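You operate a simulated robot arm through the tools that you are given. There is no shell and no other tool.

You are at the controls of a simulated robot arm. One attempt, no reset.

Task
Queue the 120 min and 140 min cans for Mill 1, 90 min and 70 min for Mill 2.
Fine: each on its mill's step of the rack; the other cans stay. Set down upright: what you pick out.

Only the result counts: the job must be done as asked and must still hold three seconds after the hand-in. Knocking over, shifting, dropping, spilling or breaking anything else fails it.

Robot
A 7-joint arm with a two-finger parallel gripper, fixed in place. Base frame: the origin is on the floor under the middle of its stand, x ahead of it, y to its left, z up. Lengths are in m, angles in degrees, forces in N, time in s.
With the tool pointing down near the work surface it reaches from about 0.38 to 0.8 m from the base axis. Its first joint turns from -143.0 to 143.0 degrees. Payload 3 kg.
The TCP is the grasp point between the finger pads, 0.03 m short of the fingertips. In the tool frame z runs along the fingers and y along their closing line. The gripper opens to 0.11 m. The fingers are 0.02 m wide and 0.01 m thick; the gripper's body (0.048 by 0.112 m) begins 0.055 m behind the TCP.
Orientation is told as [roll, pitch, yaw] about the base's x, y, z axes, in that order, counted from this pose: with the fingers straight down and closing along the base's y, the tool's x points along the base's -x, its y along +y and its z along -z.

Tools
- The arm moves only by the tool send_rows. Its argument "steps" is a list of rows, each an object of numbers (a shift or turn left out is 0, a gripper value left out holds the last): "grip": the finger opening in mm, from 0 to 110; "dx", "dy", "dz": the shift along the tool's x, y, z in units of 100 mm (1.0 is 100 mm); "wx", "wy", "wz": the turn, a rotation vector about the tool's x, y, z in units of 180 degrees (1.0 is 180 degrees). In form: [{"grip": .., "dx": .., "dy": .., "dz": .., "wx": .., "wy": .., "wz": ..}, ...]. A call has 1 to 20 rows; each row is the pose to reach, as a shift and turn from the pose commanded when the call began, along the tool's axes at that moment. A call with a number of a shift or a turn outside -1 to 1 is refused whole. Rows are played at 5 a second. More than 0.05 m and 8.6 degrees between two rows, or a gripper value outside its range, and nothing of the call is played. Where a pose cannot be reached the arm comes as near as it can. A force on the tool above 40 N (or 10 N above the force at the start of the call, whichever is more), or a blocked arm, ends the call early, and 0.2 s more pass. The fingers move at their own pace (about 0.153 m/s each) and stop on an object; they squeeze with about 38 N. The grip force told is the motor's: it shows also when the fingers shut on nothing. Time passes only in rows, and 0.2 s behind the last, so rows that repeat a pose let the fingers close. It gives the time, the measured TCP pose, the force on the tool (base axes), the opening and the grip force at its end, in the units of the frame above (readings bear some noise), with the torque about the TCP (base axes, N m) and any sound that the robot's microphone picked up.
- Cameras (640 x 400 px; columns grow to the right, rows downward): "scene" is fixed at [0.0495, -0.6496, 1.4649]; the picture's right is [0.76, -0.65, 0.00], its down [-0.23, -0.27, -0.93] and it looks along [0.61, 0.71, -0.36] (base axes); focal length 359 px, centre (320, 200). "wrist" rides on the gripper at [0.072, 0.017, -0.103] in the tool frame; the picture's right is [-0.23, 0.97, 0.00], its down [-0.76, -0.18, -0.62] and it looks along [-0.61, -0.14, 0.78] (tool axes); focal length 222 px, centre (320, 200). There is no depth. A picture from a camera that has moved, and an enlarged one, comes with that camera's place and axes in the base frame and with its lens.
- get_image(camera): a new picture of that camera. No time passes.
- raise_lower(by): moves the trunk up (or, below 0, down) by that many m; the arm rides with it, the base frame stays. It gives what a move gives, with no picture.
- enlarge(camera, box): a new picture of the part [left, top, right, bottom] of that camera's present view, enlarged. No time passes.
- job_done(): hands the job in; it is judged then, once.

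Nothing tells you positions but the pictures and the camera data. Unless the task says otherwise, let go and move clear before handing in.

The tools are called by a JSON object that holds its "method" and its "body". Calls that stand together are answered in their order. send_rows: Moves the arm, as the interface text tells. Its arguments: {"type":"object","properties":{"steps":{"type":"array","items":{"type":"object","properties":{"grip":{"type":"number"},"dx":{"type":"number"},"dy":{"type":"number"},"dz":{"type":"number"},"wx":{"type":"number"},"wy":{"type":"number"},"wz":{"type":"number"}}}}},"required":["steps"]} The other tools are called the same way: raise_lower (by) moves the trunk up or down; get_image (camera) takes a picture; enlarge (camera, box) takes an enlarged picture of a part of a camera's view; job_done () hands the job in.

At the start:

```text
clock: 0.0
position: [0.4184, 0.2314, 1.3422]
orientation: [0.0, -0.1, 0.0]
contact_force: [0.0, 0.4, -0.3]
wrist_torque: [0.01, 0.0, 0.01]
gripper_width: 0.1101
finger_force: 0.1
trunk travel left (down, up): [-0.425, 0.065]
```

scene: 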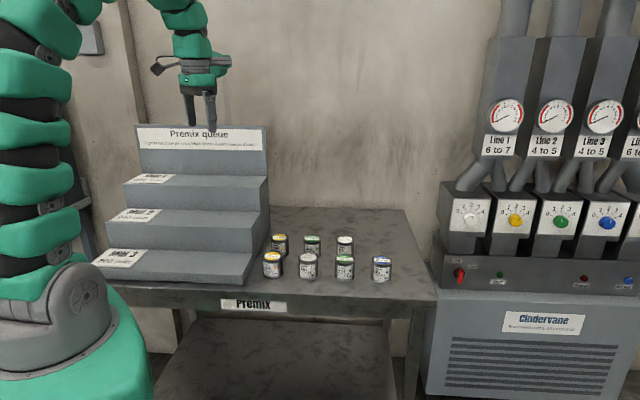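
wrist: 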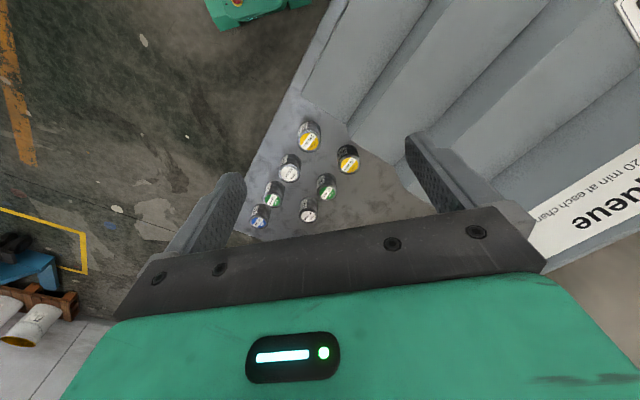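

I see a stepped rack on the left of a table, seven small cans to its right, and a mill machine on the far right. I'll enlarge the labels and the rack first.

{"method": "enlarge", "body": {"camera": "scene", "box": [250, 225, 410, 325]}}

{"method": "enlarge", "body": {"camera": "scene", "box": [80, 110, 290, 300]}}

{"method": "enlarge", "body": {"camera": "wrist", "box": [230, 100, 390, 240]}}

{"method": "enlarge", "body": {"camera": "scene", "box": [260, 230, 330, 285]}}

{"method": "enlarge", "body": {"camera": "scene", "box": [325, 230, 395, 285]}}

```text
4.00 times, centred on (330, 275) of scene
camera zoom: at [0.0495, -0.6496, 1.4649], right [0.76, -0.65, 0.0], down [-0.23, -0.27, -0.93], along [0.61, 0.71, -0.36], focal length 1436 px, centre (280, -100)
```

zoom: 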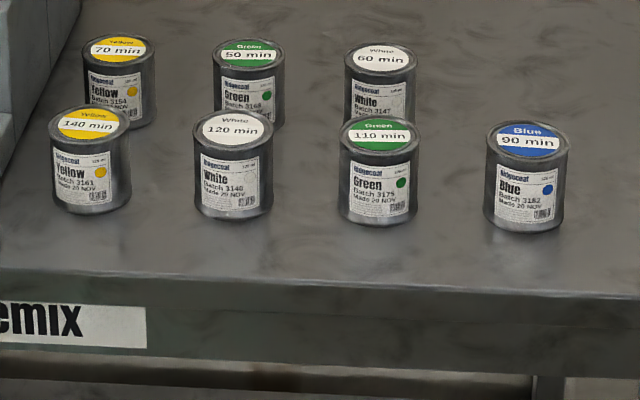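

```text
2.11 times, centred on (185, 205) of scene
camera zoom: at [0.0495, -0.6496, 1.4649], right [0.76, -0.65, 0.0], down [-0.23, -0.27, -0.93], along [0.61, 0.71, -0.36], focal length 756 px, centre (604, 190)
```

zoom: 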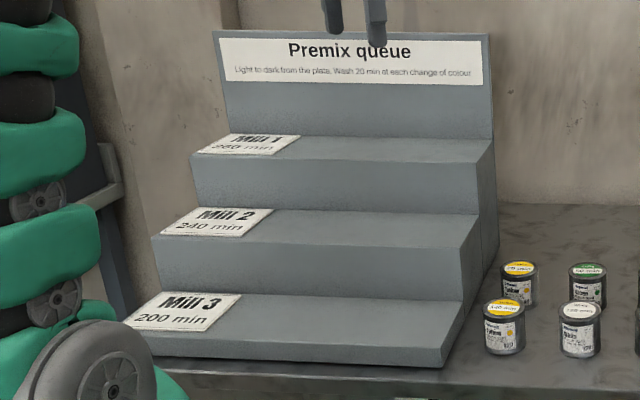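

```text
2.86 times, centred on (310, 170) of wrist
camera zoom: at [0.3461, 0.2477, 1.4446], right [0.23, 0.97, 0.0], down [0.76, -0.18, 0.62], along [0.61, -0.14, -0.78], focal length 635 px, centre (349, 286)
```

zoom: 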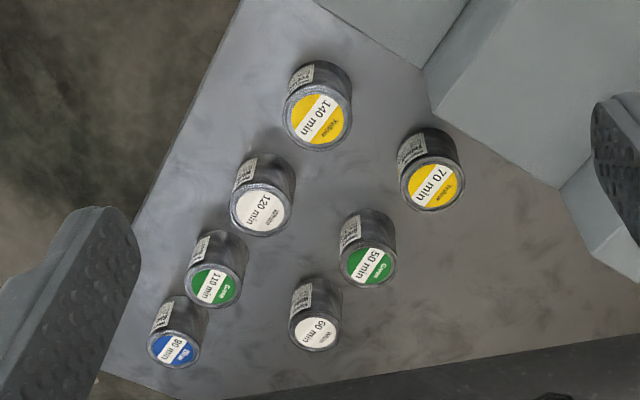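

```text
7.27 times, centred on (295, 258) of scene
camera zoom: at [0.0495, -0.6496, 1.4649], right [0.76, -0.65, 0.0], down [-0.23, -0.27, -0.93], along [0.61, 0.71, -0.36], focal length 2610 px, centre (502, -218)
```

zoom: 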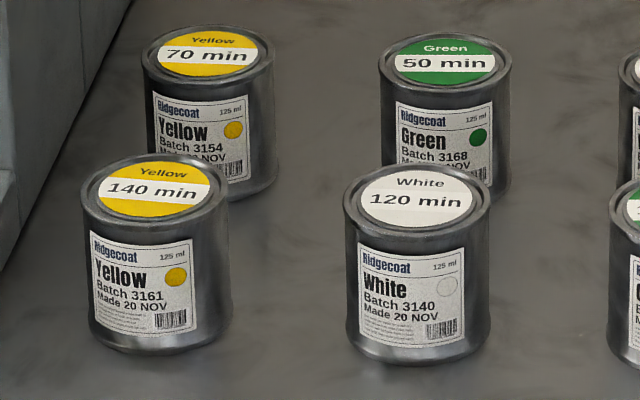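

```text
7.27 times, centred on (360, 258) of scene
camera zoom: at [0.0495, -0.6496, 1.4649], right [0.76, -0.65, 0.0], down [-0.23, -0.27, -0.93], along [0.61, 0.71, -0.36], focal length 2610 px, centre (29, -218)
```

zoom: 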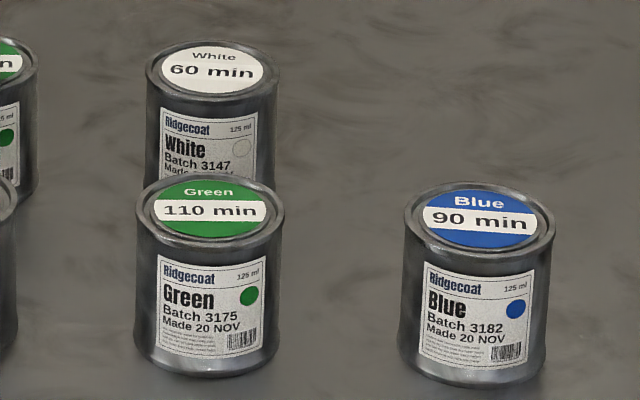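

The four target cans are clear: 140 Yellow, 120 White, 90 Blue and 70 Yellow. The rack carries a rule sign, so I'll read it and the step plates closely.

{"method": "enlarge", "body": {"camera": "scene", "box": [130, 120, 270, 155]}}

{"method": "enlarge", "body": {"camera": "scene", "box": [115, 165, 185, 205]}}

{"method": "enlarge", "body": {"camera": "scene", "box": [85, 200, 175, 275]}}

{"method": "enlarge", "body": {"camera": "scene", "box": [440, 80, 640, 380]}}

{"method": "enlarge", "body": {"camera": "scene", "box": [60, 0, 260, 130]}}

```text
4.57 times, centred on (200, 138) of scene
camera zoom: at [0.0495, -0.6496, 1.4649], right [0.76, -0.65, 0.0], down [-0.23, -0.27, -0.93], along [0.61, 0.71, -0.36], focal length 1641 px, centre (869, 486)
```

zoom: 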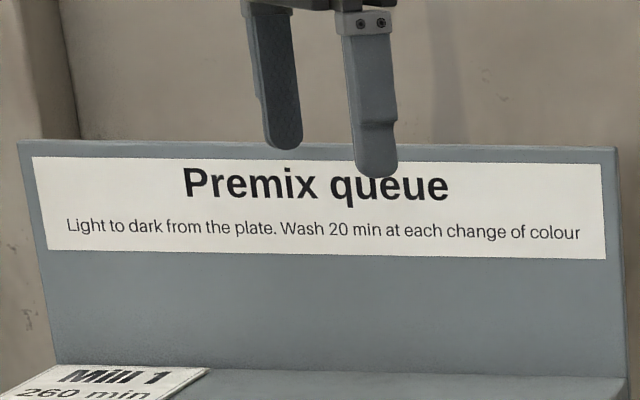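

```text
9.14 times, centred on (150, 185) of scene
camera zoom: at [0.0495, -0.6496, 1.4649], right [0.76, -0.65, 0.0], down [-0.23, -0.27, -0.93], along [0.61, 0.71, -0.36], focal length 3281 px, centre (1874, 337)
```

zoom: 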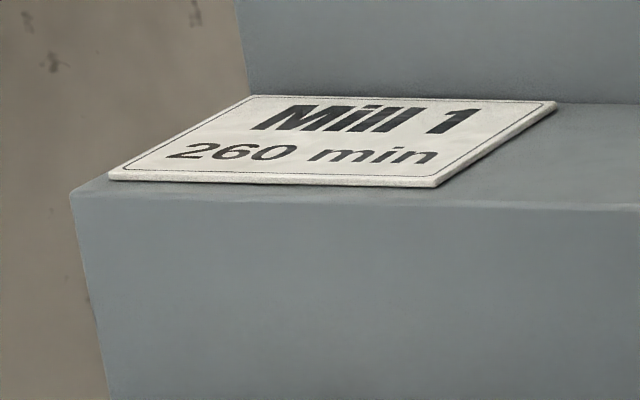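

```text
5.33 times, centred on (130, 238) of scene
camera zoom: at [0.0495, -0.6496, 1.4649], right [0.76, -0.65, 0.0], down [-0.23, -0.27, -0.93], along [0.61, 0.71, -0.36], focal length 1914 px, centre (1333, 0)
```

zoom: 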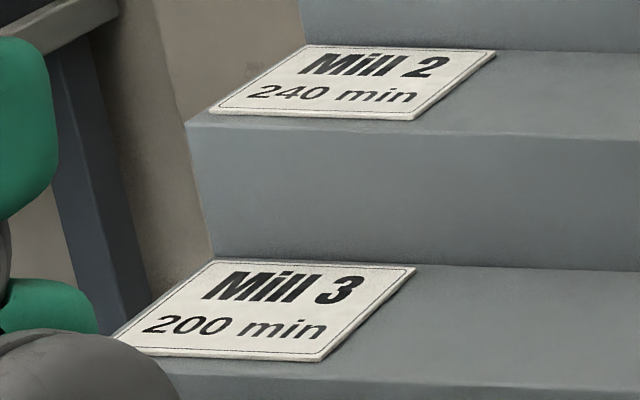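

```text
1.33 times, centred on (540, 230) of scene
camera zoom: at [0.0495, -0.6496, 1.4649], right [0.76, -0.65, 0.0], down [-0.23, -0.27, -0.93], along [0.61, 0.71, -0.36], focal length 478 px, centre (27, 160)
```

zoom: 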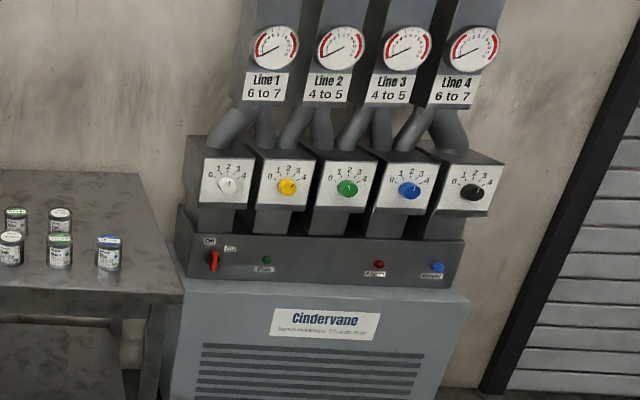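

```text
3.08 times, centred on (160, 65) of scene
camera zoom: at [0.0495, -0.6496, 1.4649], right [0.76, -0.65, 0.0], down [-0.23, -0.27, -0.93], along [0.61, 0.71, -0.36], focal length 1104 px, centre (812, 615)
```

zoom: 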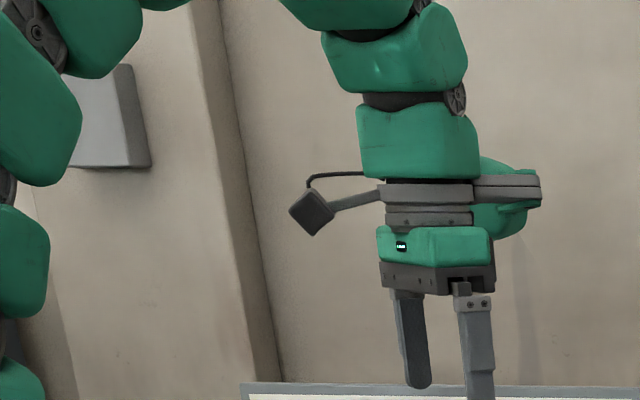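

The sign says "light to dark from the plate", so I'll put White then Yellow on Mill 1, and Yellow then Blue on Mill 2. The table and rack look turned about 45° in the base frame, so I'll turn the tool to match while moving over toward the cans.

{"method": "send_rows", "body": {"steps": [{"grip": 110, "dx": -0.1, "dy": -0.15, "wz": -0.042}, {"dx": -0.2, "dy": -0.3, "wz": -0.084}, {"dx": -0.3, "dy": -0.45, "wz": -0.126}, {"dx": -0.4, "dy": -0.6, "wz": -0.168}, {"dx": -0.5, "dy": -0.75, "wz": -0.21}, {"dx": -0.6, "dy": -0.9, "wz": -0.25}, {"dx": -0.6, "dy": -0.9, "wz": -0.25}]}}

{"method": "get_image", "body": {"camera": "wrist"}}

{"method": "get_image", "body": {"camera": "scene"}}

```text
clock: 1.6
position: [0.4784, 0.1415, 1.344]
orientation: [0.1, 0.0, 45.0]
contact_force: [-0.2, -0.4, 0.1]
wrist_torque: [0.0, 0.0, 0.01]
gripper_width: 0.1098
finger_force: 0.0
trunk travel left (down, up): [-0.425, 0.065]
```

```text
taken
camera wrist: at [0.4153, 0.101, 1.4469], right [-0.53, 0.85, 0.0], down [0.66, 0.41, 0.62], along [0.53, 0.33, -0.78], focal length 222 px, centre (320, 200)
```

wrist: 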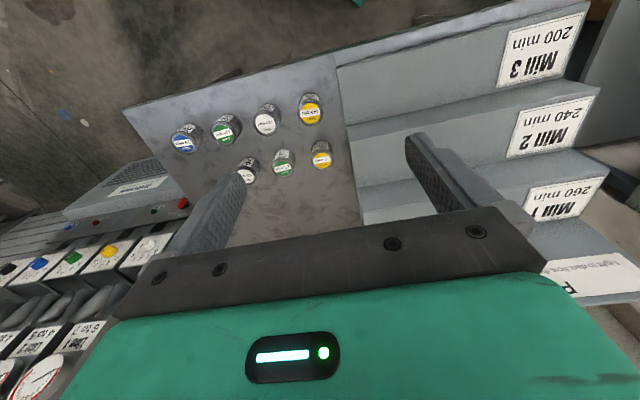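

```text
taken
```

scene: 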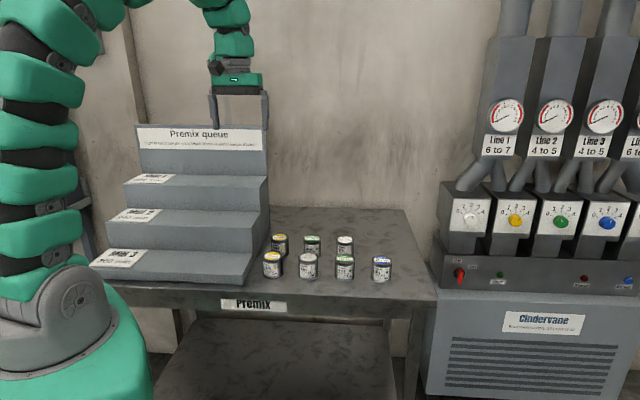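

Seven cans and the rack are both in the wrist view now, upside down, with the rack on the right. I'll zoom in to triangulate can and step positions.

{"method": "enlarge", "body": {"camera": "wrist", "box": [160, 80, 360, 200]}}

{"method": "enlarge", "body": {"camera": "wrist", "box": [320, 0, 640, 200]}}

{"method": "enlarge", "body": {"camera": "scene", "box": [80, 120, 280, 290]}}

```text
3.20 times, centred on (260, 140) of wrist
camera zoom: at [0.4153, 0.101, 1.4469], right [-0.53, 0.85, 0.0], down [0.66, 0.41, 0.62], along [0.53, 0.33, -0.78], focal length 711 px, centre (512, 392)
```

zoom: 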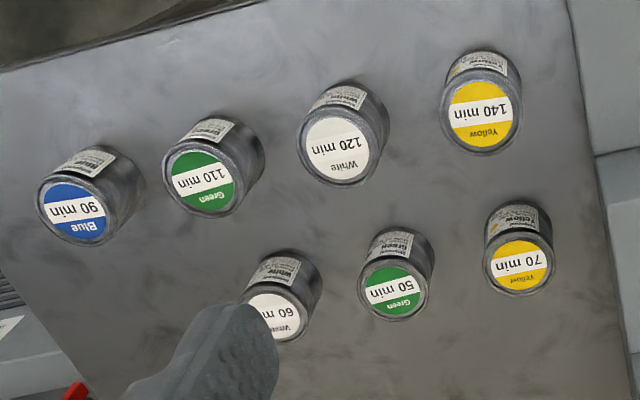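

```text
2.00 times, centred on (480, 100) of wrist
camera zoom: at [0.4153, 0.101, 1.4469], right [-0.53, 0.85, 0.0], down [0.66, 0.41, 0.62], along [0.53, 0.33, -0.78], focal length 444 px, centre (0, 400)
```

zoom: 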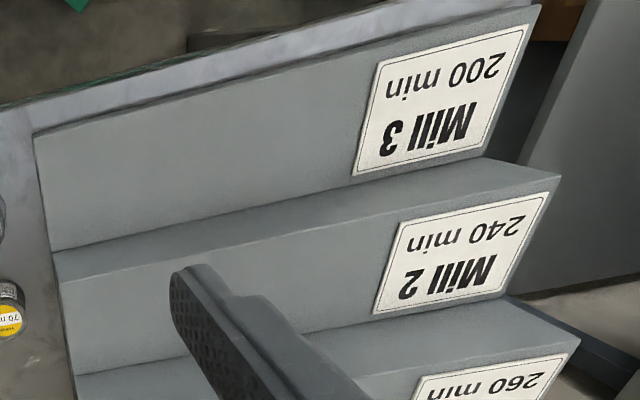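

```text
2.35 times, centred on (180, 205) of scene
camera zoom: at [0.0495, -0.6496, 1.4649], right [0.76, -0.65, 0.0], down [-0.23, -0.27, -0.93], along [0.61, 0.71, -0.36], focal length 844 px, centre (649, 188)
```

zoom: 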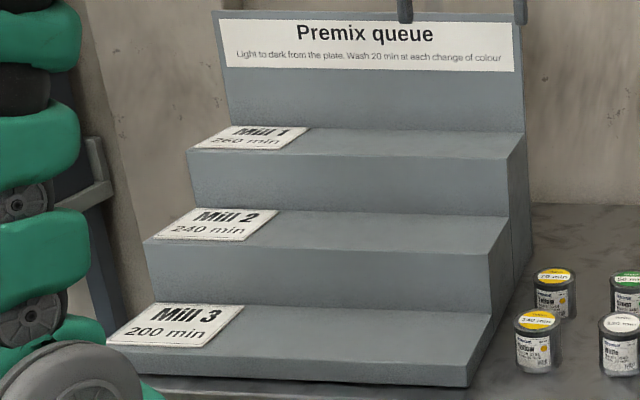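

The can tops come out near z≈0.918: 140 at about (0.564, 0.168), 120 at (0.643, 0.090), 70 at (0.654, 0.256) and 90 at (0.798, -0.066). Next I'll check the shape of the hand from behind and look down at the rack from closer in.

{"method": "enlarge", "body": {"camera": "scene", "box": [170, 0, 310, 140]}}

{"method": "send_rows", "body": {"steps": [{"dy": 0.3}, {"dy": 0.6}, {"dy": 0.9, "dz": -0.1}, {"dy": 0.9, "dx": 0.3, "dz": -0.2}, {"dy": 0.9, "dx": 0.3, "dz": -0.2}]}}

{"method": "get_image", "body": {"camera": "wrist"}}

{"method": "get_image", "body": {"camera": "scene"}}

```text
2.86 times, centred on (240, 70) of scene
camera zoom: at [0.0495, -0.6496, 1.4649], right [0.76, -0.65, 0.0], down [-0.23, -0.27, -0.93], along [0.61, 0.71, -0.36], focal length 1025 px, centre (549, 571)
```

zoom: 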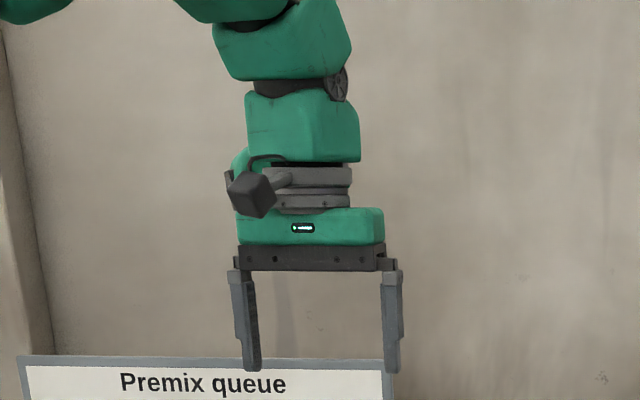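

```text
clock: 2.8
position: [0.3927, 0.1833, 1.3632]
orientation: [-0.1, 0.1, 45.0]
contact_force: [-1.2, -0.1, -0.2]
wrist_torque: [-0.03, -0.03, -0.03]
gripper_width: 0.11
finger_force: 0.1
trunk travel left (down, up): [-0.425, 0.065]
```

```text
taken
camera wrist: at [0.3291, 0.1434, 1.4655], right [-0.53, 0.85, 0.0], down [0.66, 0.41, 0.62], along [0.53, 0.33, -0.78], focal length 222 px, centre (320, 200)
```

wrist: 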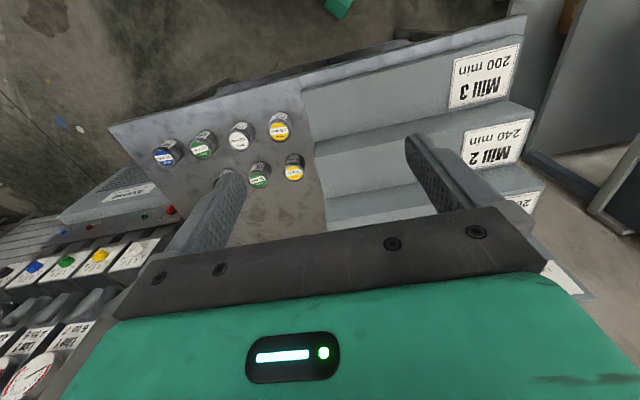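

```text
taken
```

scene: 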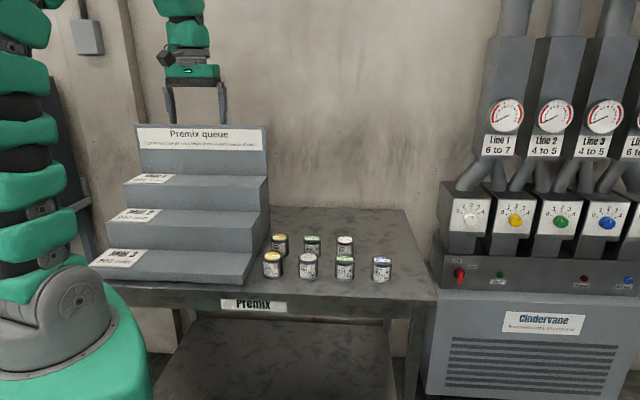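

I now have a second wrist view. I'll zoom in on rack corners in both cameras to fix the step heights and depths.

{"method": "enlarge", "body": {"camera": "wrist", "box": [290, 60, 430, 240]}}

{"method": "enlarge", "body": {"camera": "wrist", "box": [430, 10, 580, 220]}}

{"method": "enlarge", "body": {"camera": "scene", "box": [200, 120, 290, 200]}}

{"method": "enlarge", "body": {"camera": "scene", "box": [200, 195, 290, 295]}}

{"method": "enlarge", "body": {"camera": "scene", "box": [85, 150, 195, 290]}}

```text
2.22 times, centred on (360, 150) of wrist
camera zoom: at [0.3291, 0.1434, 1.4655], right [-0.53, 0.85, 0.0], down [0.66, 0.41, 0.62], along [0.53, 0.33, -0.78], focal length 494 px, centre (231, 311)
```

zoom: 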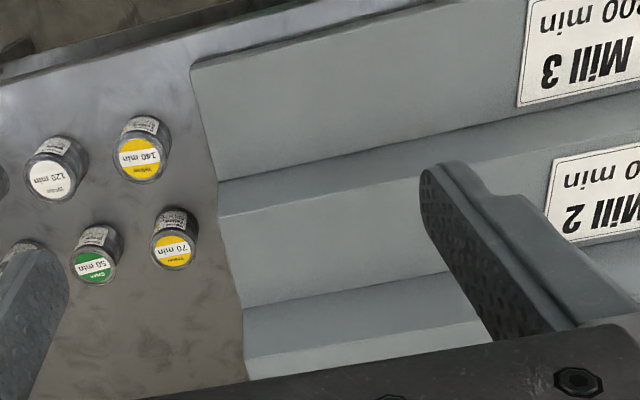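

```text
1.90 times, centred on (505, 115) of wrist
camera zoom: at [0.3291, 0.1434, 1.4655], right [-0.53, 0.85, 0.0], down [0.66, 0.41, 0.62], along [0.53, 0.33, -0.78], focal length 423 px, centre (-32, 362)
```

zoom: 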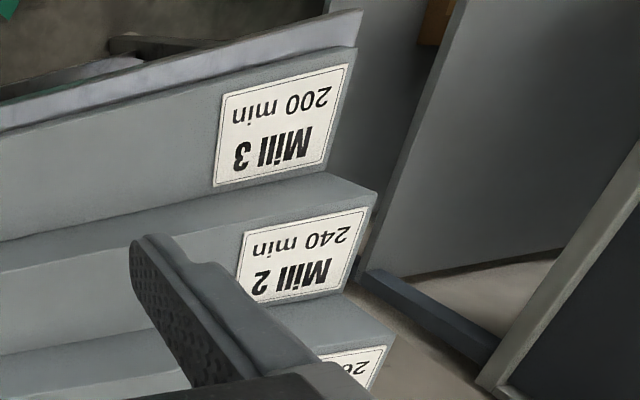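

```text
5.00 times, centred on (245, 160) of scene
camera zoom: at [0.0495, -0.6496, 1.4649], right [0.76, -0.65, 0.0], down [-0.23, -0.27, -0.93], along [0.61, 0.71, -0.36], focal length 1794 px, centre (695, 400)
```

zoom: 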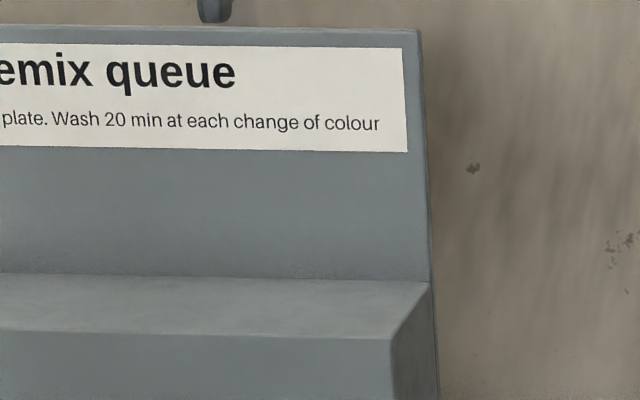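

```text
4.00 times, centred on (245, 245) of scene
camera zoom: at [0.0495, -0.6496, 1.4649], right [0.76, -0.65, 0.0], down [-0.23, -0.27, -0.93], along [0.61, 0.71, -0.36], focal length 1436 px, centre (620, 20)
```

zoom: 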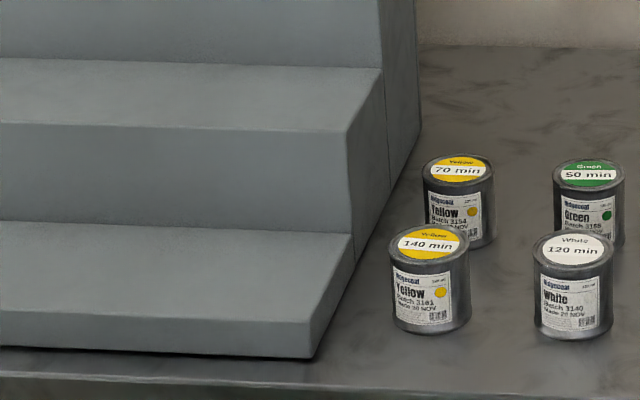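

```text
2.86 times, centred on (140, 220) of scene
camera zoom: at [0.0495, -0.6496, 1.4649], right [0.76, -0.65, 0.0], down [-0.23, -0.27, -0.93], along [0.61, 0.71, -0.36], focal length 1025 px, centre (834, 143)
```

zoom: 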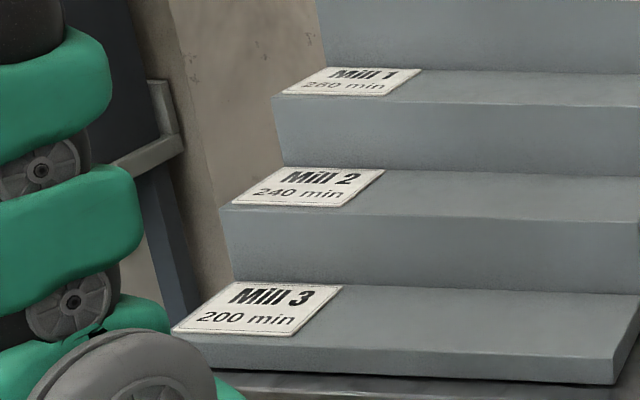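

The rack steps come out at z≈0.892, 0.981 and 1.070, each about 0.13 deep, with the back plate top near 1.258. The grid is turned 45°. Next I'll check the hand's rear profile and move over the right-hand side toward the cans.

{"method": "enlarge", "body": {"camera": "scene", "box": [130, 0, 250, 130]}}

{"method": "send_rows", "body": {"steps": [{"dx": -0.25, "dy": -0.25}, {"dx": -0.5, "dy": -0.5}, {"dx": -0.75, "dy": -0.75}, {"dx": -1.0, "dy": -1.0}, {"dx": -1.0, "dy": -1.0}]}}

{"method": "get_image", "body": {"camera": "scene"}}

```text
3.08 times, centred on (190, 65) of scene
camera zoom: at [0.0495, -0.6496, 1.4649], right [0.76, -0.65, 0.0], down [-0.23, -0.27, -0.93], along [0.61, 0.71, -0.36], focal length 1104 px, centre (720, 615)
```

zoom: 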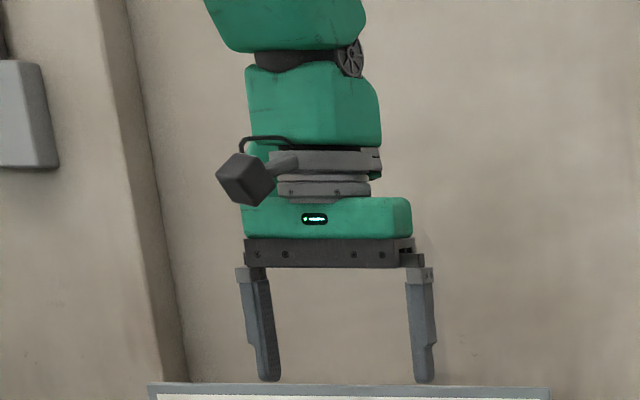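

```text
clock: 4.0
position: [0.5343, 0.1854, 1.3623]
orientation: [0.0, 0.0, 45.1]
contact_force: [1.2, 0.0, -1.3]
wrist_torque: [-0.03, 0.02, 0.0]
gripper_width: 0.1099
finger_force: 0.1
trunk travel left (down, up): [-0.425, 0.065]
```

```text
taken
```

scene: 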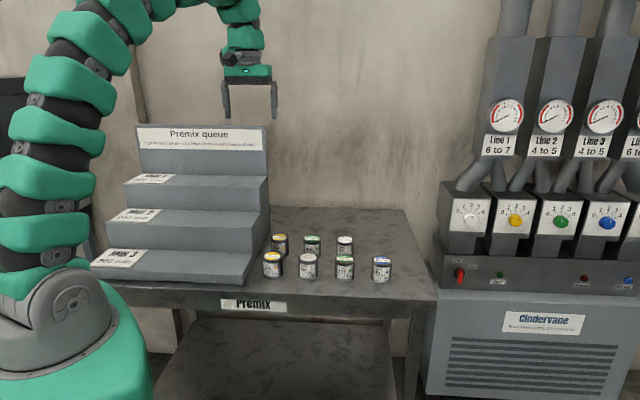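

The arm is over the front of the table with the forearm high and clear of the rack. I'll move above the 70 min can and bring the trunk down for a closer look.

{"method": "send_rows", "body": {"steps": [{"grip": 86, "dx": -0.2, "dy": -0.1, "dz": 0.2}, {"dx": -0.4, "dy": -0.2, "dz": 0.4}, {"dx": -0.6, "dy": -0.3, "dz": 0.6}, {"dx": -0.8, "dy": -0.35, "dz": 0.8}, {"dx": -0.8, "dy": -0.35, "dz": 0.8}]}}

{"method": "raise_lower", "body": {"by": -0.2}}

{"method": "get_image", "body": {"camera": "wrist"}}

{"method": "get_image", "body": {"camera": "scene"}}

```text
clock: 5.2
position: [0.6177, 0.2156, 1.2812]
orientation: [0.0, 0.1, 45.0]
contact_force: [-0.4, 0.4, 0.9]
wrist_torque: [0.0, 0.03, -0.01]
gripper_width: 0.086
finger_force: 0.0
trunk travel left (down, up): [-0.425, 0.065]
```

```text
clock: 7.4
position: [0.6164, 0.2163, 1.0823]
orientation: [0.0, 0.0, 44.9]
contact_force: [-0.1, 0.3, 0.2]
wrist_torque: [-0.01, 0.01, 0.0]
gripper_width: 0.0856
finger_force: 0.1
trunk travel left (down, up): [-0.225, 0.265]
```

```text
taken
camera wrist: at [0.553, 0.1758, 1.1843], right [-0.53, 0.85, 0.0], down [0.66, 0.41, 0.62], along [0.53, 0.33, -0.78], focal length 222 px, centre (320, 200)
```

wrist: 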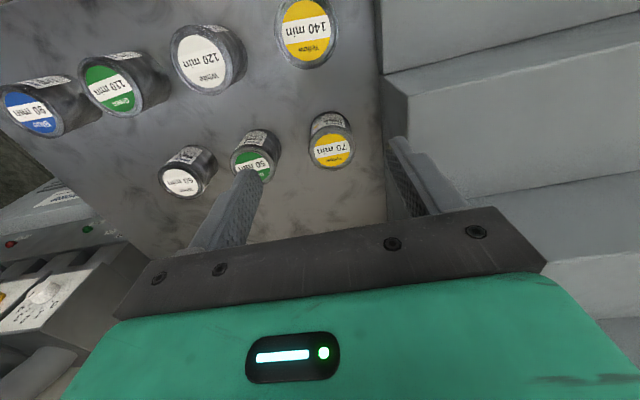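

```text
taken
```

scene: 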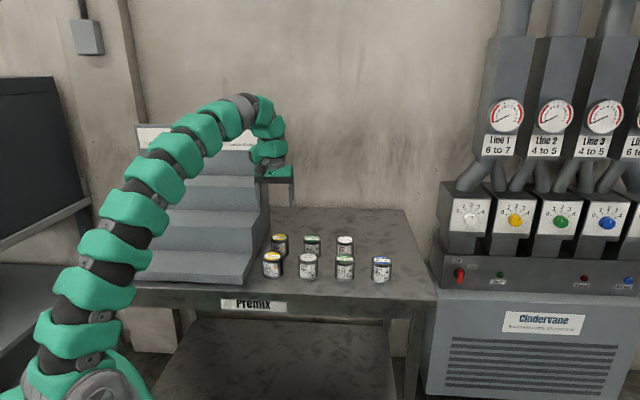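

Now the cans are close to the wrist camera. I'll enlarge to refine their positions and size.

{"method": "enlarge", "body": {"camera": "wrist", "box": [240, 0, 400, 200]}}

{"method": "enlarge", "body": {"camera": "wrist", "box": [0, 0, 260, 200]}}

```text
2.00 times, centred on (320, 100) of wrist
camera zoom: at [0.553, 0.1758, 1.1843], right [-0.53, 0.85, 0.0], down [0.66, 0.41, 0.62], along [0.53, 0.33, -0.78], focal length 444 px, centre (320, 400)
```

zoom: 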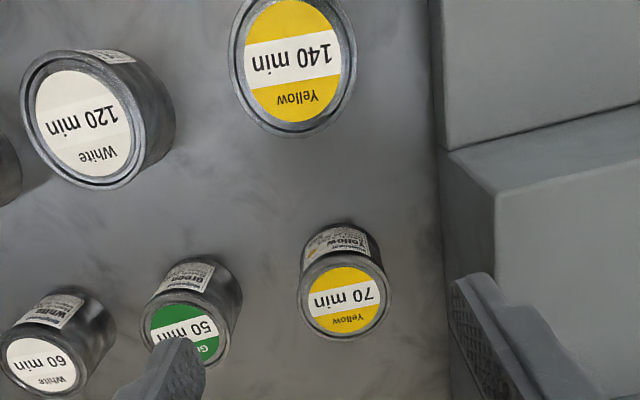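

```text
2.00 times, centred on (130, 100) of wrist
camera zoom: at [0.553, 0.1758, 1.1843], right [-0.53, 0.85, 0.0], down [0.66, 0.41, 0.62], along [0.53, 0.33, -0.78], focal length 444 px, centre (700, 400)
```

zoom: 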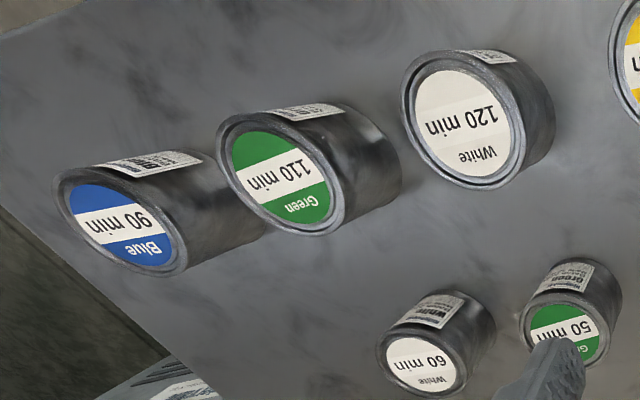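

The 70 min can refines to about (0.654, 0.256), lid diameter 61 mm and top at z≈0.917. I'll centre above it, come part-way down and check alignment.

{"method": "send_rows", "body": {"steps": [{"dx": -0.2, "dy": 0.005}, {"dx": -0.4, "dy": 0.01}, {"dx": -0.547, "dy": 0.015}, {"dx": -0.547, "dy": 0.015, "dz": 0.2}, {"dx": -0.547, "dy": 0.015, "dz": 0.4}, {"dx": -0.547, "dy": 0.015, "dz": 0.6}, {"dx": -0.547, "dy": 0.015, "dz": 0.8}, {"dx": -0.547, "dy": 0.015, "dz": 0.8}]}}

{"method": "get_image", "body": {"camera": "wrist"}}

{"method": "enlarge", "body": {"camera": "scene", "box": [220, 150, 340, 290]}}

```text
clock: 9.2
position: [0.6558, 0.2562, 1.0]
orientation: [0.1, 0.1, 45.1]
contact_force: [0.6, 0.0, -0.5]
wrist_torque: [0.02, 0.05, 0.01]
gripper_width: 0.086
finger_force: 0.0
out of reach, approached as far as the arm can: row 3
trunk travel left (down, up): [-0.225, 0.265]
```

```text
taken
camera wrist: at [0.5921, 0.2151, 1.1026], right [-0.53, 0.85, 0.0], down [0.67, 0.41, 0.62], along [0.53, 0.33, -0.78], focal length 222 px, centre (320, 200)
```

wrist: 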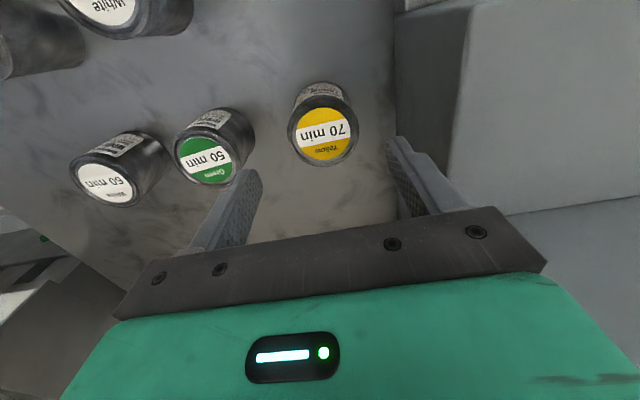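

```text
2.86 times, centred on (280, 220) of scene
camera zoom: at [0.0495, -0.6496, 1.4649], right [0.76, -0.65, 0.0], down [-0.23, -0.27, -0.93], along [0.61, 0.71, -0.36], focal length 1025 px, centre (434, 143)
```

zoom: 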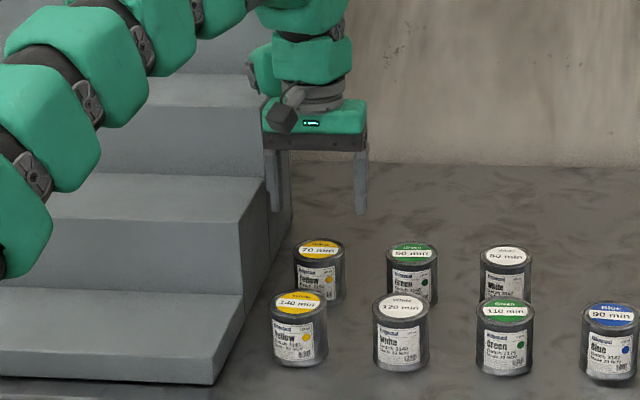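

Alignment with the 70 can looks good, with the fingers straddling its axis. I'll zoom once to trim, then go down.

{"method": "enlarge", "body": {"camera": "wrist", "box": [270, 70, 374, 180]}}

```text
3.64 times, centred on (322, 125) of wrist
camera zoom: at [0.5921, 0.2151, 1.1026], right [-0.53, 0.85, 0.0], down [0.67, 0.41, 0.62], along [0.53, 0.33, -0.78], focal length 808 px, centre (313, 473)
```

zoom: 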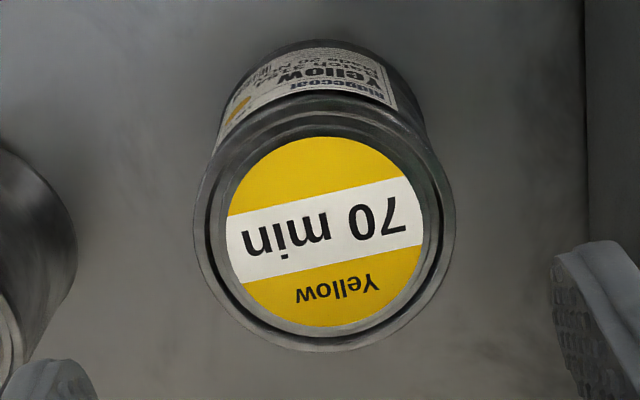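

The can sits about 3 mm toward tool +y. I'll correct for that, descend to z≈0.902 and close.

{"method": "send_rows", "body": {"steps": [{"dx": -0.006, "dy": 0.027, "dz": 0.15}, {"dx": -0.006, "dy": 0.027, "dz": 0.35}, {"dx": -0.006, "dy": 0.027, "dz": 0.55}, {"dx": -0.006, "dy": 0.027, "dz": 0.75}, {"dx": -0.006, "dy": 0.027, "dz": 0.9}, {"dx": -0.006, "dy": 0.027, "dz": 0.98}, {"dx": -0.006, "dy": 0.027, "dz": 0.98}]}}

{"method": "get_image", "body": {"camera": "wrist"}}

{"method": "enlarge", "body": {"camera": "scene", "box": [220, 150, 340, 290]}}

```text
clock: 9.7
position: [0.6584, 0.2587, 0.9919]
orientation: [-0.3, -1.2, 44.6]
contact_force: [0.5, -2.9, 14.9]
wrist_torque: [1.92, 0.17, 0.07]
gripper_width: 0.086
finger_force: 0.1
trunk travel left (down, up): [-0.225, 0.265]
stopped in row 2: the force on the tool passed its limit at 53 N (the readings are from after the stop); the commanded pose is now the measured one
```

```text
taken
camera wrist: at [0.5916, 0.217, 1.0921], right [-0.52, 0.85, 0.0], down [0.66, 0.4, 0.64], along [0.55, 0.33, -0.77], focal length 222 px, centre (320, 200)
```

wrist: 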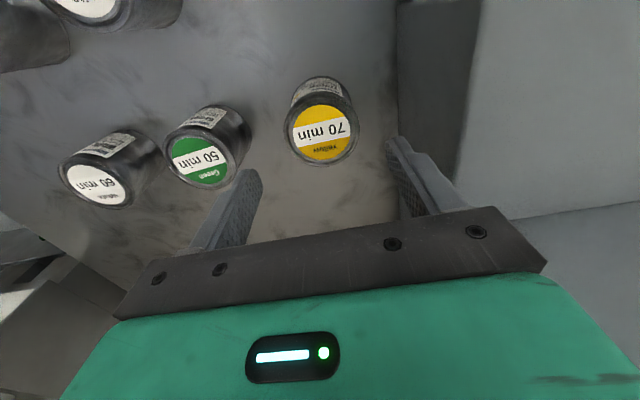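

```text
2.86 times, centred on (280, 220) of scene
camera zoom: at [0.0495, -0.6496, 1.4649], right [0.76, -0.65, 0.0], down [-0.23, -0.27, -0.93], along [0.61, 0.71, -0.36], focal length 1025 px, centre (434, 143)
```

zoom: 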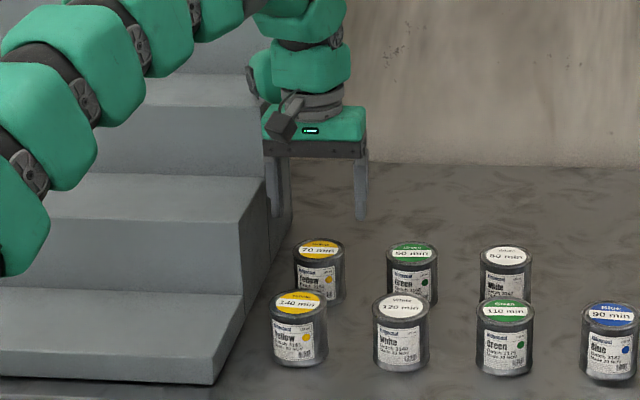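

The descent stopped at 53 N. The green housing behind and to the left of the hand seems to have come down on the right end of the Mill 1 step. I'll back straight up and straighten the tool, then check that nothing shifted.

{"method": "send_rows", "body": {"steps": [{"dz": -0.1}, {"dz": -0.3, "wx": -0.0017, "wy": 0.0067, "wz": -0.0022}, {"dz": -0.6, "wx": -0.0017, "wy": 0.0067, "wz": -0.0022}, {"dz": -0.6, "wx": -0.0017, "wy": 0.0067, "wz": -0.0022}]}}

{"method": "get_image", "body": {"camera": "scene"}}

{"method": "enlarge", "body": {"camera": "scene", "box": [190, 80, 320, 200]}}

{"method": "get_image", "body": {"camera": "wrist"}}

```text
clock: 10.7
position: [0.655, 0.2589, 1.0496]
orientation: [0.1, 0.4, 45.0]
contact_force: [0.3, -0.1, -0.9]
wrist_torque: [-0.01, -0.01, 0.0]
gripper_width: 0.0862
finger_force: 0.1
trunk travel left (down, up): [-0.225, 0.265]
```

```text
taken
```

scene: 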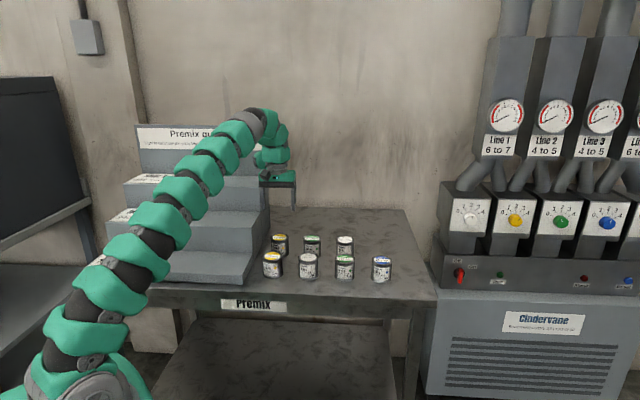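

```text
3.33 times, centred on (255, 140) of scene
camera zoom: at [0.0495, -0.6496, 1.4649], right [0.76, -0.65, 0.0], down [-0.23, -0.27, -0.93], along [0.61, 0.71, -0.36], focal length 1196 px, centre (537, 400)
```

zoom: 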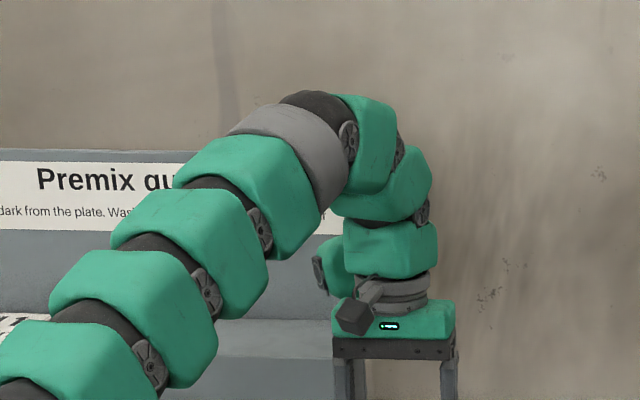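

```text
taken
camera wrist: at [0.5928, 0.218, 1.1518], right [-0.53, 0.85, 0.0], down [0.67, 0.41, 0.62], along [0.53, 0.33, -0.79], focal length 222 px, centre (320, 200)
```

wrist: 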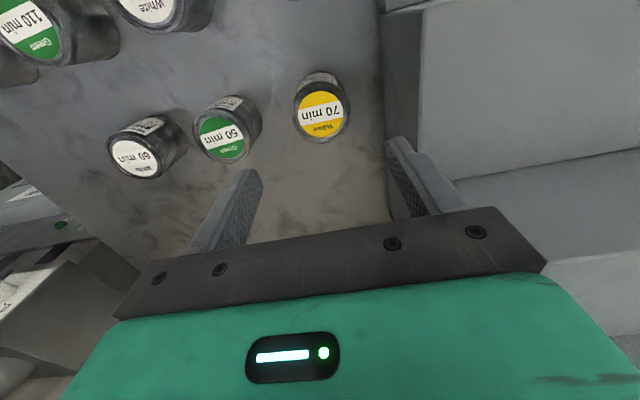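

Nothing has moved. The housing behind and left of the hand is what reaches over the rack at yaw 45. I'll turn the hand to about yaw 20 here to see whether the housing swings away with it.

{"method": "send_rows", "body": {"steps": [{"wz": 0.04}, {"wz": 0.08}, {"wz": 0.12}, {"wz": 0.139}, {"wz": 0.139}]}}

{"method": "enlarge", "body": {"camera": "scene", "box": [190, 80, 320, 200]}}

{"method": "get_image", "body": {"camera": "wrist"}}

```text
clock: 11.8
position: [0.6566, 0.2582, 1.05]
orientation: [0.0, 0.3, 20.0]
contact_force: [0.0, 1.0, 0.5]
wrist_torque: [0.0, 0.01, -0.01]
gripper_width: 0.0861
finger_force: 0.0
trunk travel left (down, up): [-0.225, 0.265]
```

```text
3.33 times, centred on (255, 140) of scene
camera zoom: at [0.0495, -0.6496, 1.4649], right [0.76, -0.65, 0.0], down [-0.23, -0.27, -0.93], along [0.61, 0.71, -0.36], focal length 1196 px, centre (537, 400)
```

zoom: 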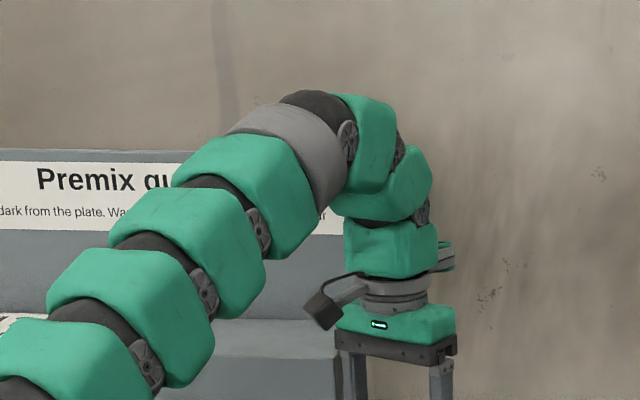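

```text
taken
camera wrist: at [0.5827, 0.2487, 1.1519], right [-0.12, 0.99, 0.0], down [0.78, 0.09, 0.62], along [0.62, 0.07, -0.79], focal length 222 px, centre (320, 200)
```

wrist: 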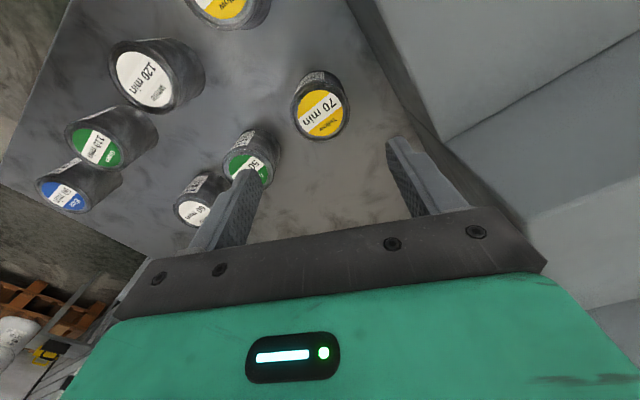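

The housing does turn with the hand, and at yaw 20 it points straight back, clear of the rack side. I'll trim over the 70 can again.

{"method": "enlarge", "body": {"camera": "wrist", "box": [270, 50, 374, 160]}}

```text
3.64 times, centred on (322, 105) of wrist
camera zoom: at [0.5827, 0.2487, 1.1519], right [-0.12, 0.99, 0.0], down [0.78, 0.09, 0.62], along [0.62, 0.07, -0.79], focal length 808 px, centre (313, 546)
```

zoom: 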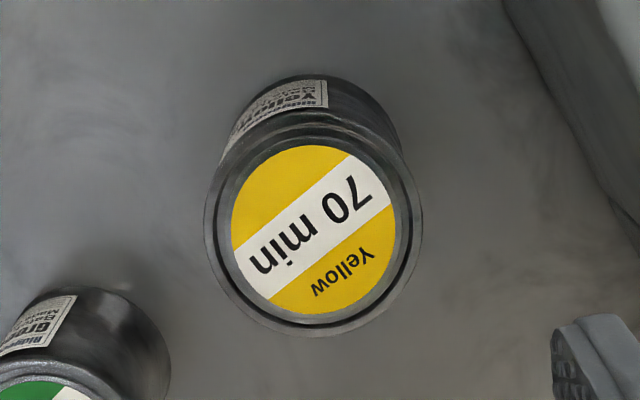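

The can is now centred under the tool. Going down in two stages.

{"method": "send_rows", "body": {"steps": [{"dz": 0.15, "wy": -0.0015}, {"dz": 0.3, "wy": -0.0015}, {"dz": 0.45, "wy": -0.0015}, {"dz": 0.6, "wy": -0.0015}, {"dz": 0.75, "wy": -0.0015}, {"dz": 0.9, "wy": -0.0015}, {"dz": 0.9, "wy": -0.0015}]}}

{"method": "get_image", "body": {"camera": "wrist"}}

{"method": "enlarge", "body": {"camera": "scene", "box": [200, 130, 340, 290]}}

```text
clock: 13.4
position: [0.6567, 0.2577, 0.9583]
orientation: [0.0, -0.1, 19.9]
contact_force: [-0.6, 0.5, -0.4]
wrist_torque: [-0.01, 0.01, -0.02]
gripper_width: 0.0859
finger_force: 0.0
trunk travel left (down, up): [-0.225, 0.265]
```

```text
taken
camera wrist: at [0.582, 0.2476, 1.0614], right [-0.12, 0.99, 0.0], down [0.78, 0.09, 0.62], along [0.62, 0.07, -0.78], focal length 222 px, centre (320, 200)
```

wrist: 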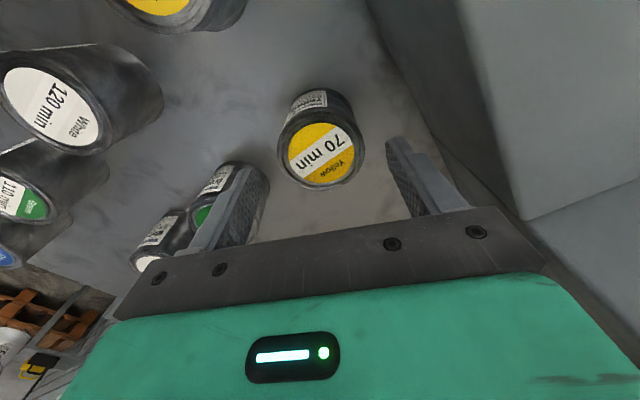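

```text
2.50 times, centred on (270, 210) of scene
camera zoom: at [0.0495, -0.6496, 1.4649], right [0.76, -0.65, 0.0], down [-0.23, -0.27, -0.93], along [0.61, 0.71, -0.36], focal length 897 px, centre (445, 175)
```

zoom: 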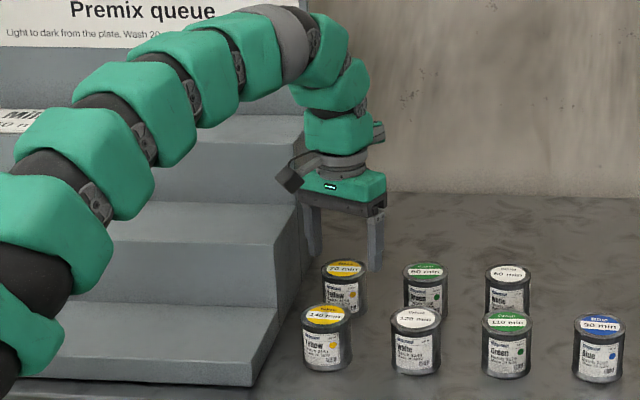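

Centred with the right clearance. I'll come down the final 56 mm and close on the can.

{"method": "send_rows", "body": {"steps": [{"dz": 0.12}, {"dz": 0.24}, {"dz": 0.36}, {"dz": 0.48}, {"dz": 0.56}, {"dz": 0.56}, {"dz": 0.56, "grip": 40}, {"dz": 0.56, "grip": 40}, {"dz": 0.56, "grip": 40}]}}

{"method": "get_image", "body": {"camera": "wrist"}}

{"method": "enlarge", "body": {"camera": "scene", "box": [200, 130, 340, 290]}}

```text
clock: 15.4
position: [0.6559, 0.2591, 0.9029]
orientation: [0.1, 0.0, 20.0]
contact_force: [1.1, 1.2, 3.8]
wrist_torque: [0.09, -0.07, -0.04]
gripper_width: 0.0603
finger_force: 38.1
trunk travel left (down, up): [-0.225, 0.265]
```

```text
taken
camera wrist: at [0.5824, 0.2474, 1.0054], right [-0.12, 0.99, 0.0], down [0.78, 0.09, 0.62], along [0.62, 0.07, -0.78], focal length 222 px, centre (320, 200)
```

wrist: 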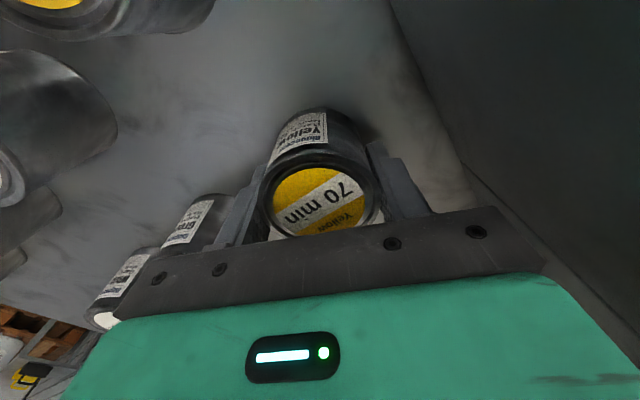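

```text
2.50 times, centred on (270, 210) of scene
camera zoom: at [0.0495, -0.6496, 1.4649], right [0.76, -0.65, 0.0], down [-0.23, -0.27, -0.93], along [0.61, 0.71, -0.36], focal length 897 px, centre (445, 175)
```

zoom: 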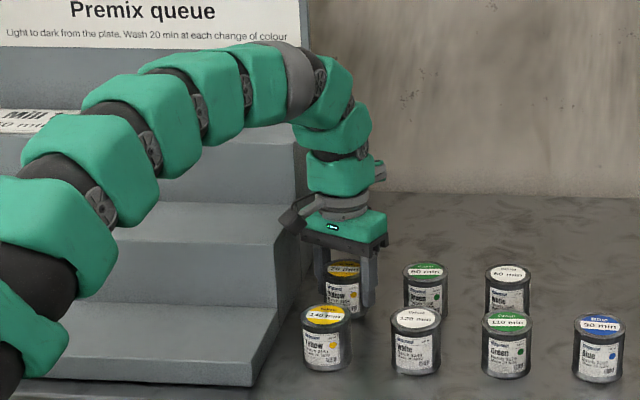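

The 70 can is gripped at 60.3 mm with 38 N. I'll lift straight up.

{"method": "send_rows", "body": {"steps": [{"dz": -0.1}, {"dz": -0.25}, {"dz": -0.45}, {"dz": -0.65}, {"dz": -0.85}, {"dz": -1.0}, {"dz": -1.0}]}}

{"method": "get_image", "body": {"camera": "scene"}}

```text
clock: 17.1
position: [0.6559, 0.2564, 1.0043]
orientation: [0.0, 0.1, 20.1]
contact_force: [-0.7, -0.1, -1.7]
wrist_torque: [0.0, -0.02, -0.01]
gripper_width: 0.0603
finger_force: 38.3
trunk travel left (down, up): [-0.225, 0.265]
```

```text
taken
```

scene: 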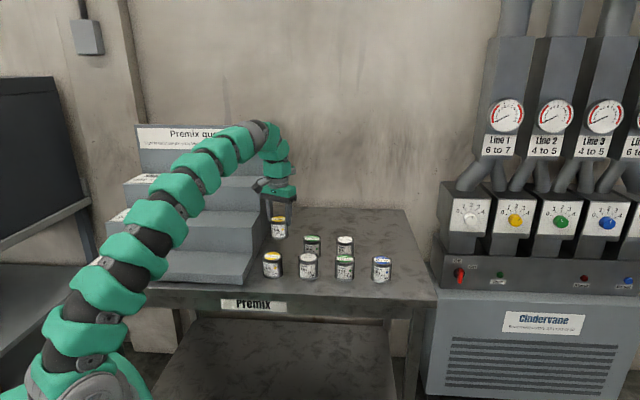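

The can is lifted cleanly. I'll raise it to z≈1.10, ease back a little toward the base and turn the hand square to the rack.

{"method": "send_rows", "body": {"steps": [{"dz": -0.3}, {"dz": -0.5, "dx": 0.15, "dy": -0.07}, {"dz": -0.7, "dx": 0.3, "dy": -0.14}, {"dz": -0.9, "dx": 0.453, "dy": -0.211}, {"dz": -1.0, "dx": 0.453, "dy": -0.211, "wz": -0.04}, {"dz": -1.0, "dx": 0.453, "dy": -0.211, "wz": -0.08}, {"dz": -1.0, "dx": 0.453, "dy": -0.211, "wz": -0.12}, {"dz": -1.0, "dx": 0.453, "dy": -0.211, "wz": -0.139}, {"dz": -1.0, "dx": 0.453, "dy": -0.211, "wz": -0.139}]}}

{"method": "get_image", "body": {"camera": "scene"}}

{"method": "get_image", "body": {"camera": "wrist"}}

```text
clock: 19.1
position: [0.6197, 0.2216, 1.1029]
orientation: [0.0, 0.0, 45.1]
contact_force: [0.2, 0.8, -2.0]
wrist_torque: [0.04, -0.01, 0.0]
gripper_width: 0.0602
finger_force: 37.9
trunk travel left (down, up): [-0.225, 0.265]
```

```text
taken
```

scene: 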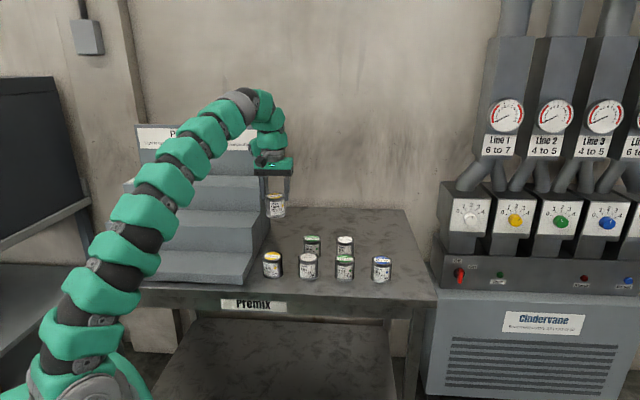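

```text
taken
camera wrist: at [0.5575, 0.1816, 1.2049], right [-0.53, 0.85, 0.0], down [0.66, 0.41, 0.62], along [0.53, 0.33, -0.78], focal length 222 px, centre (320, 200)
```

wrist: 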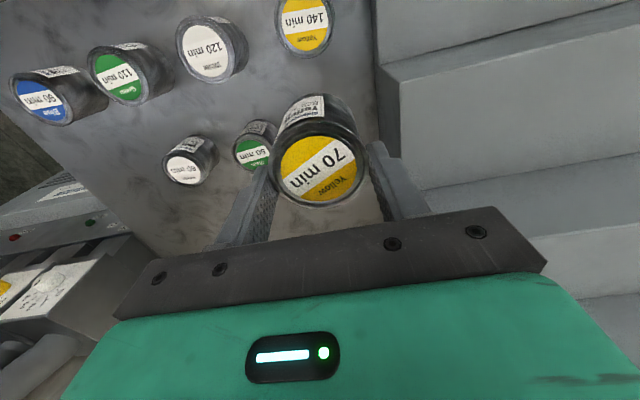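

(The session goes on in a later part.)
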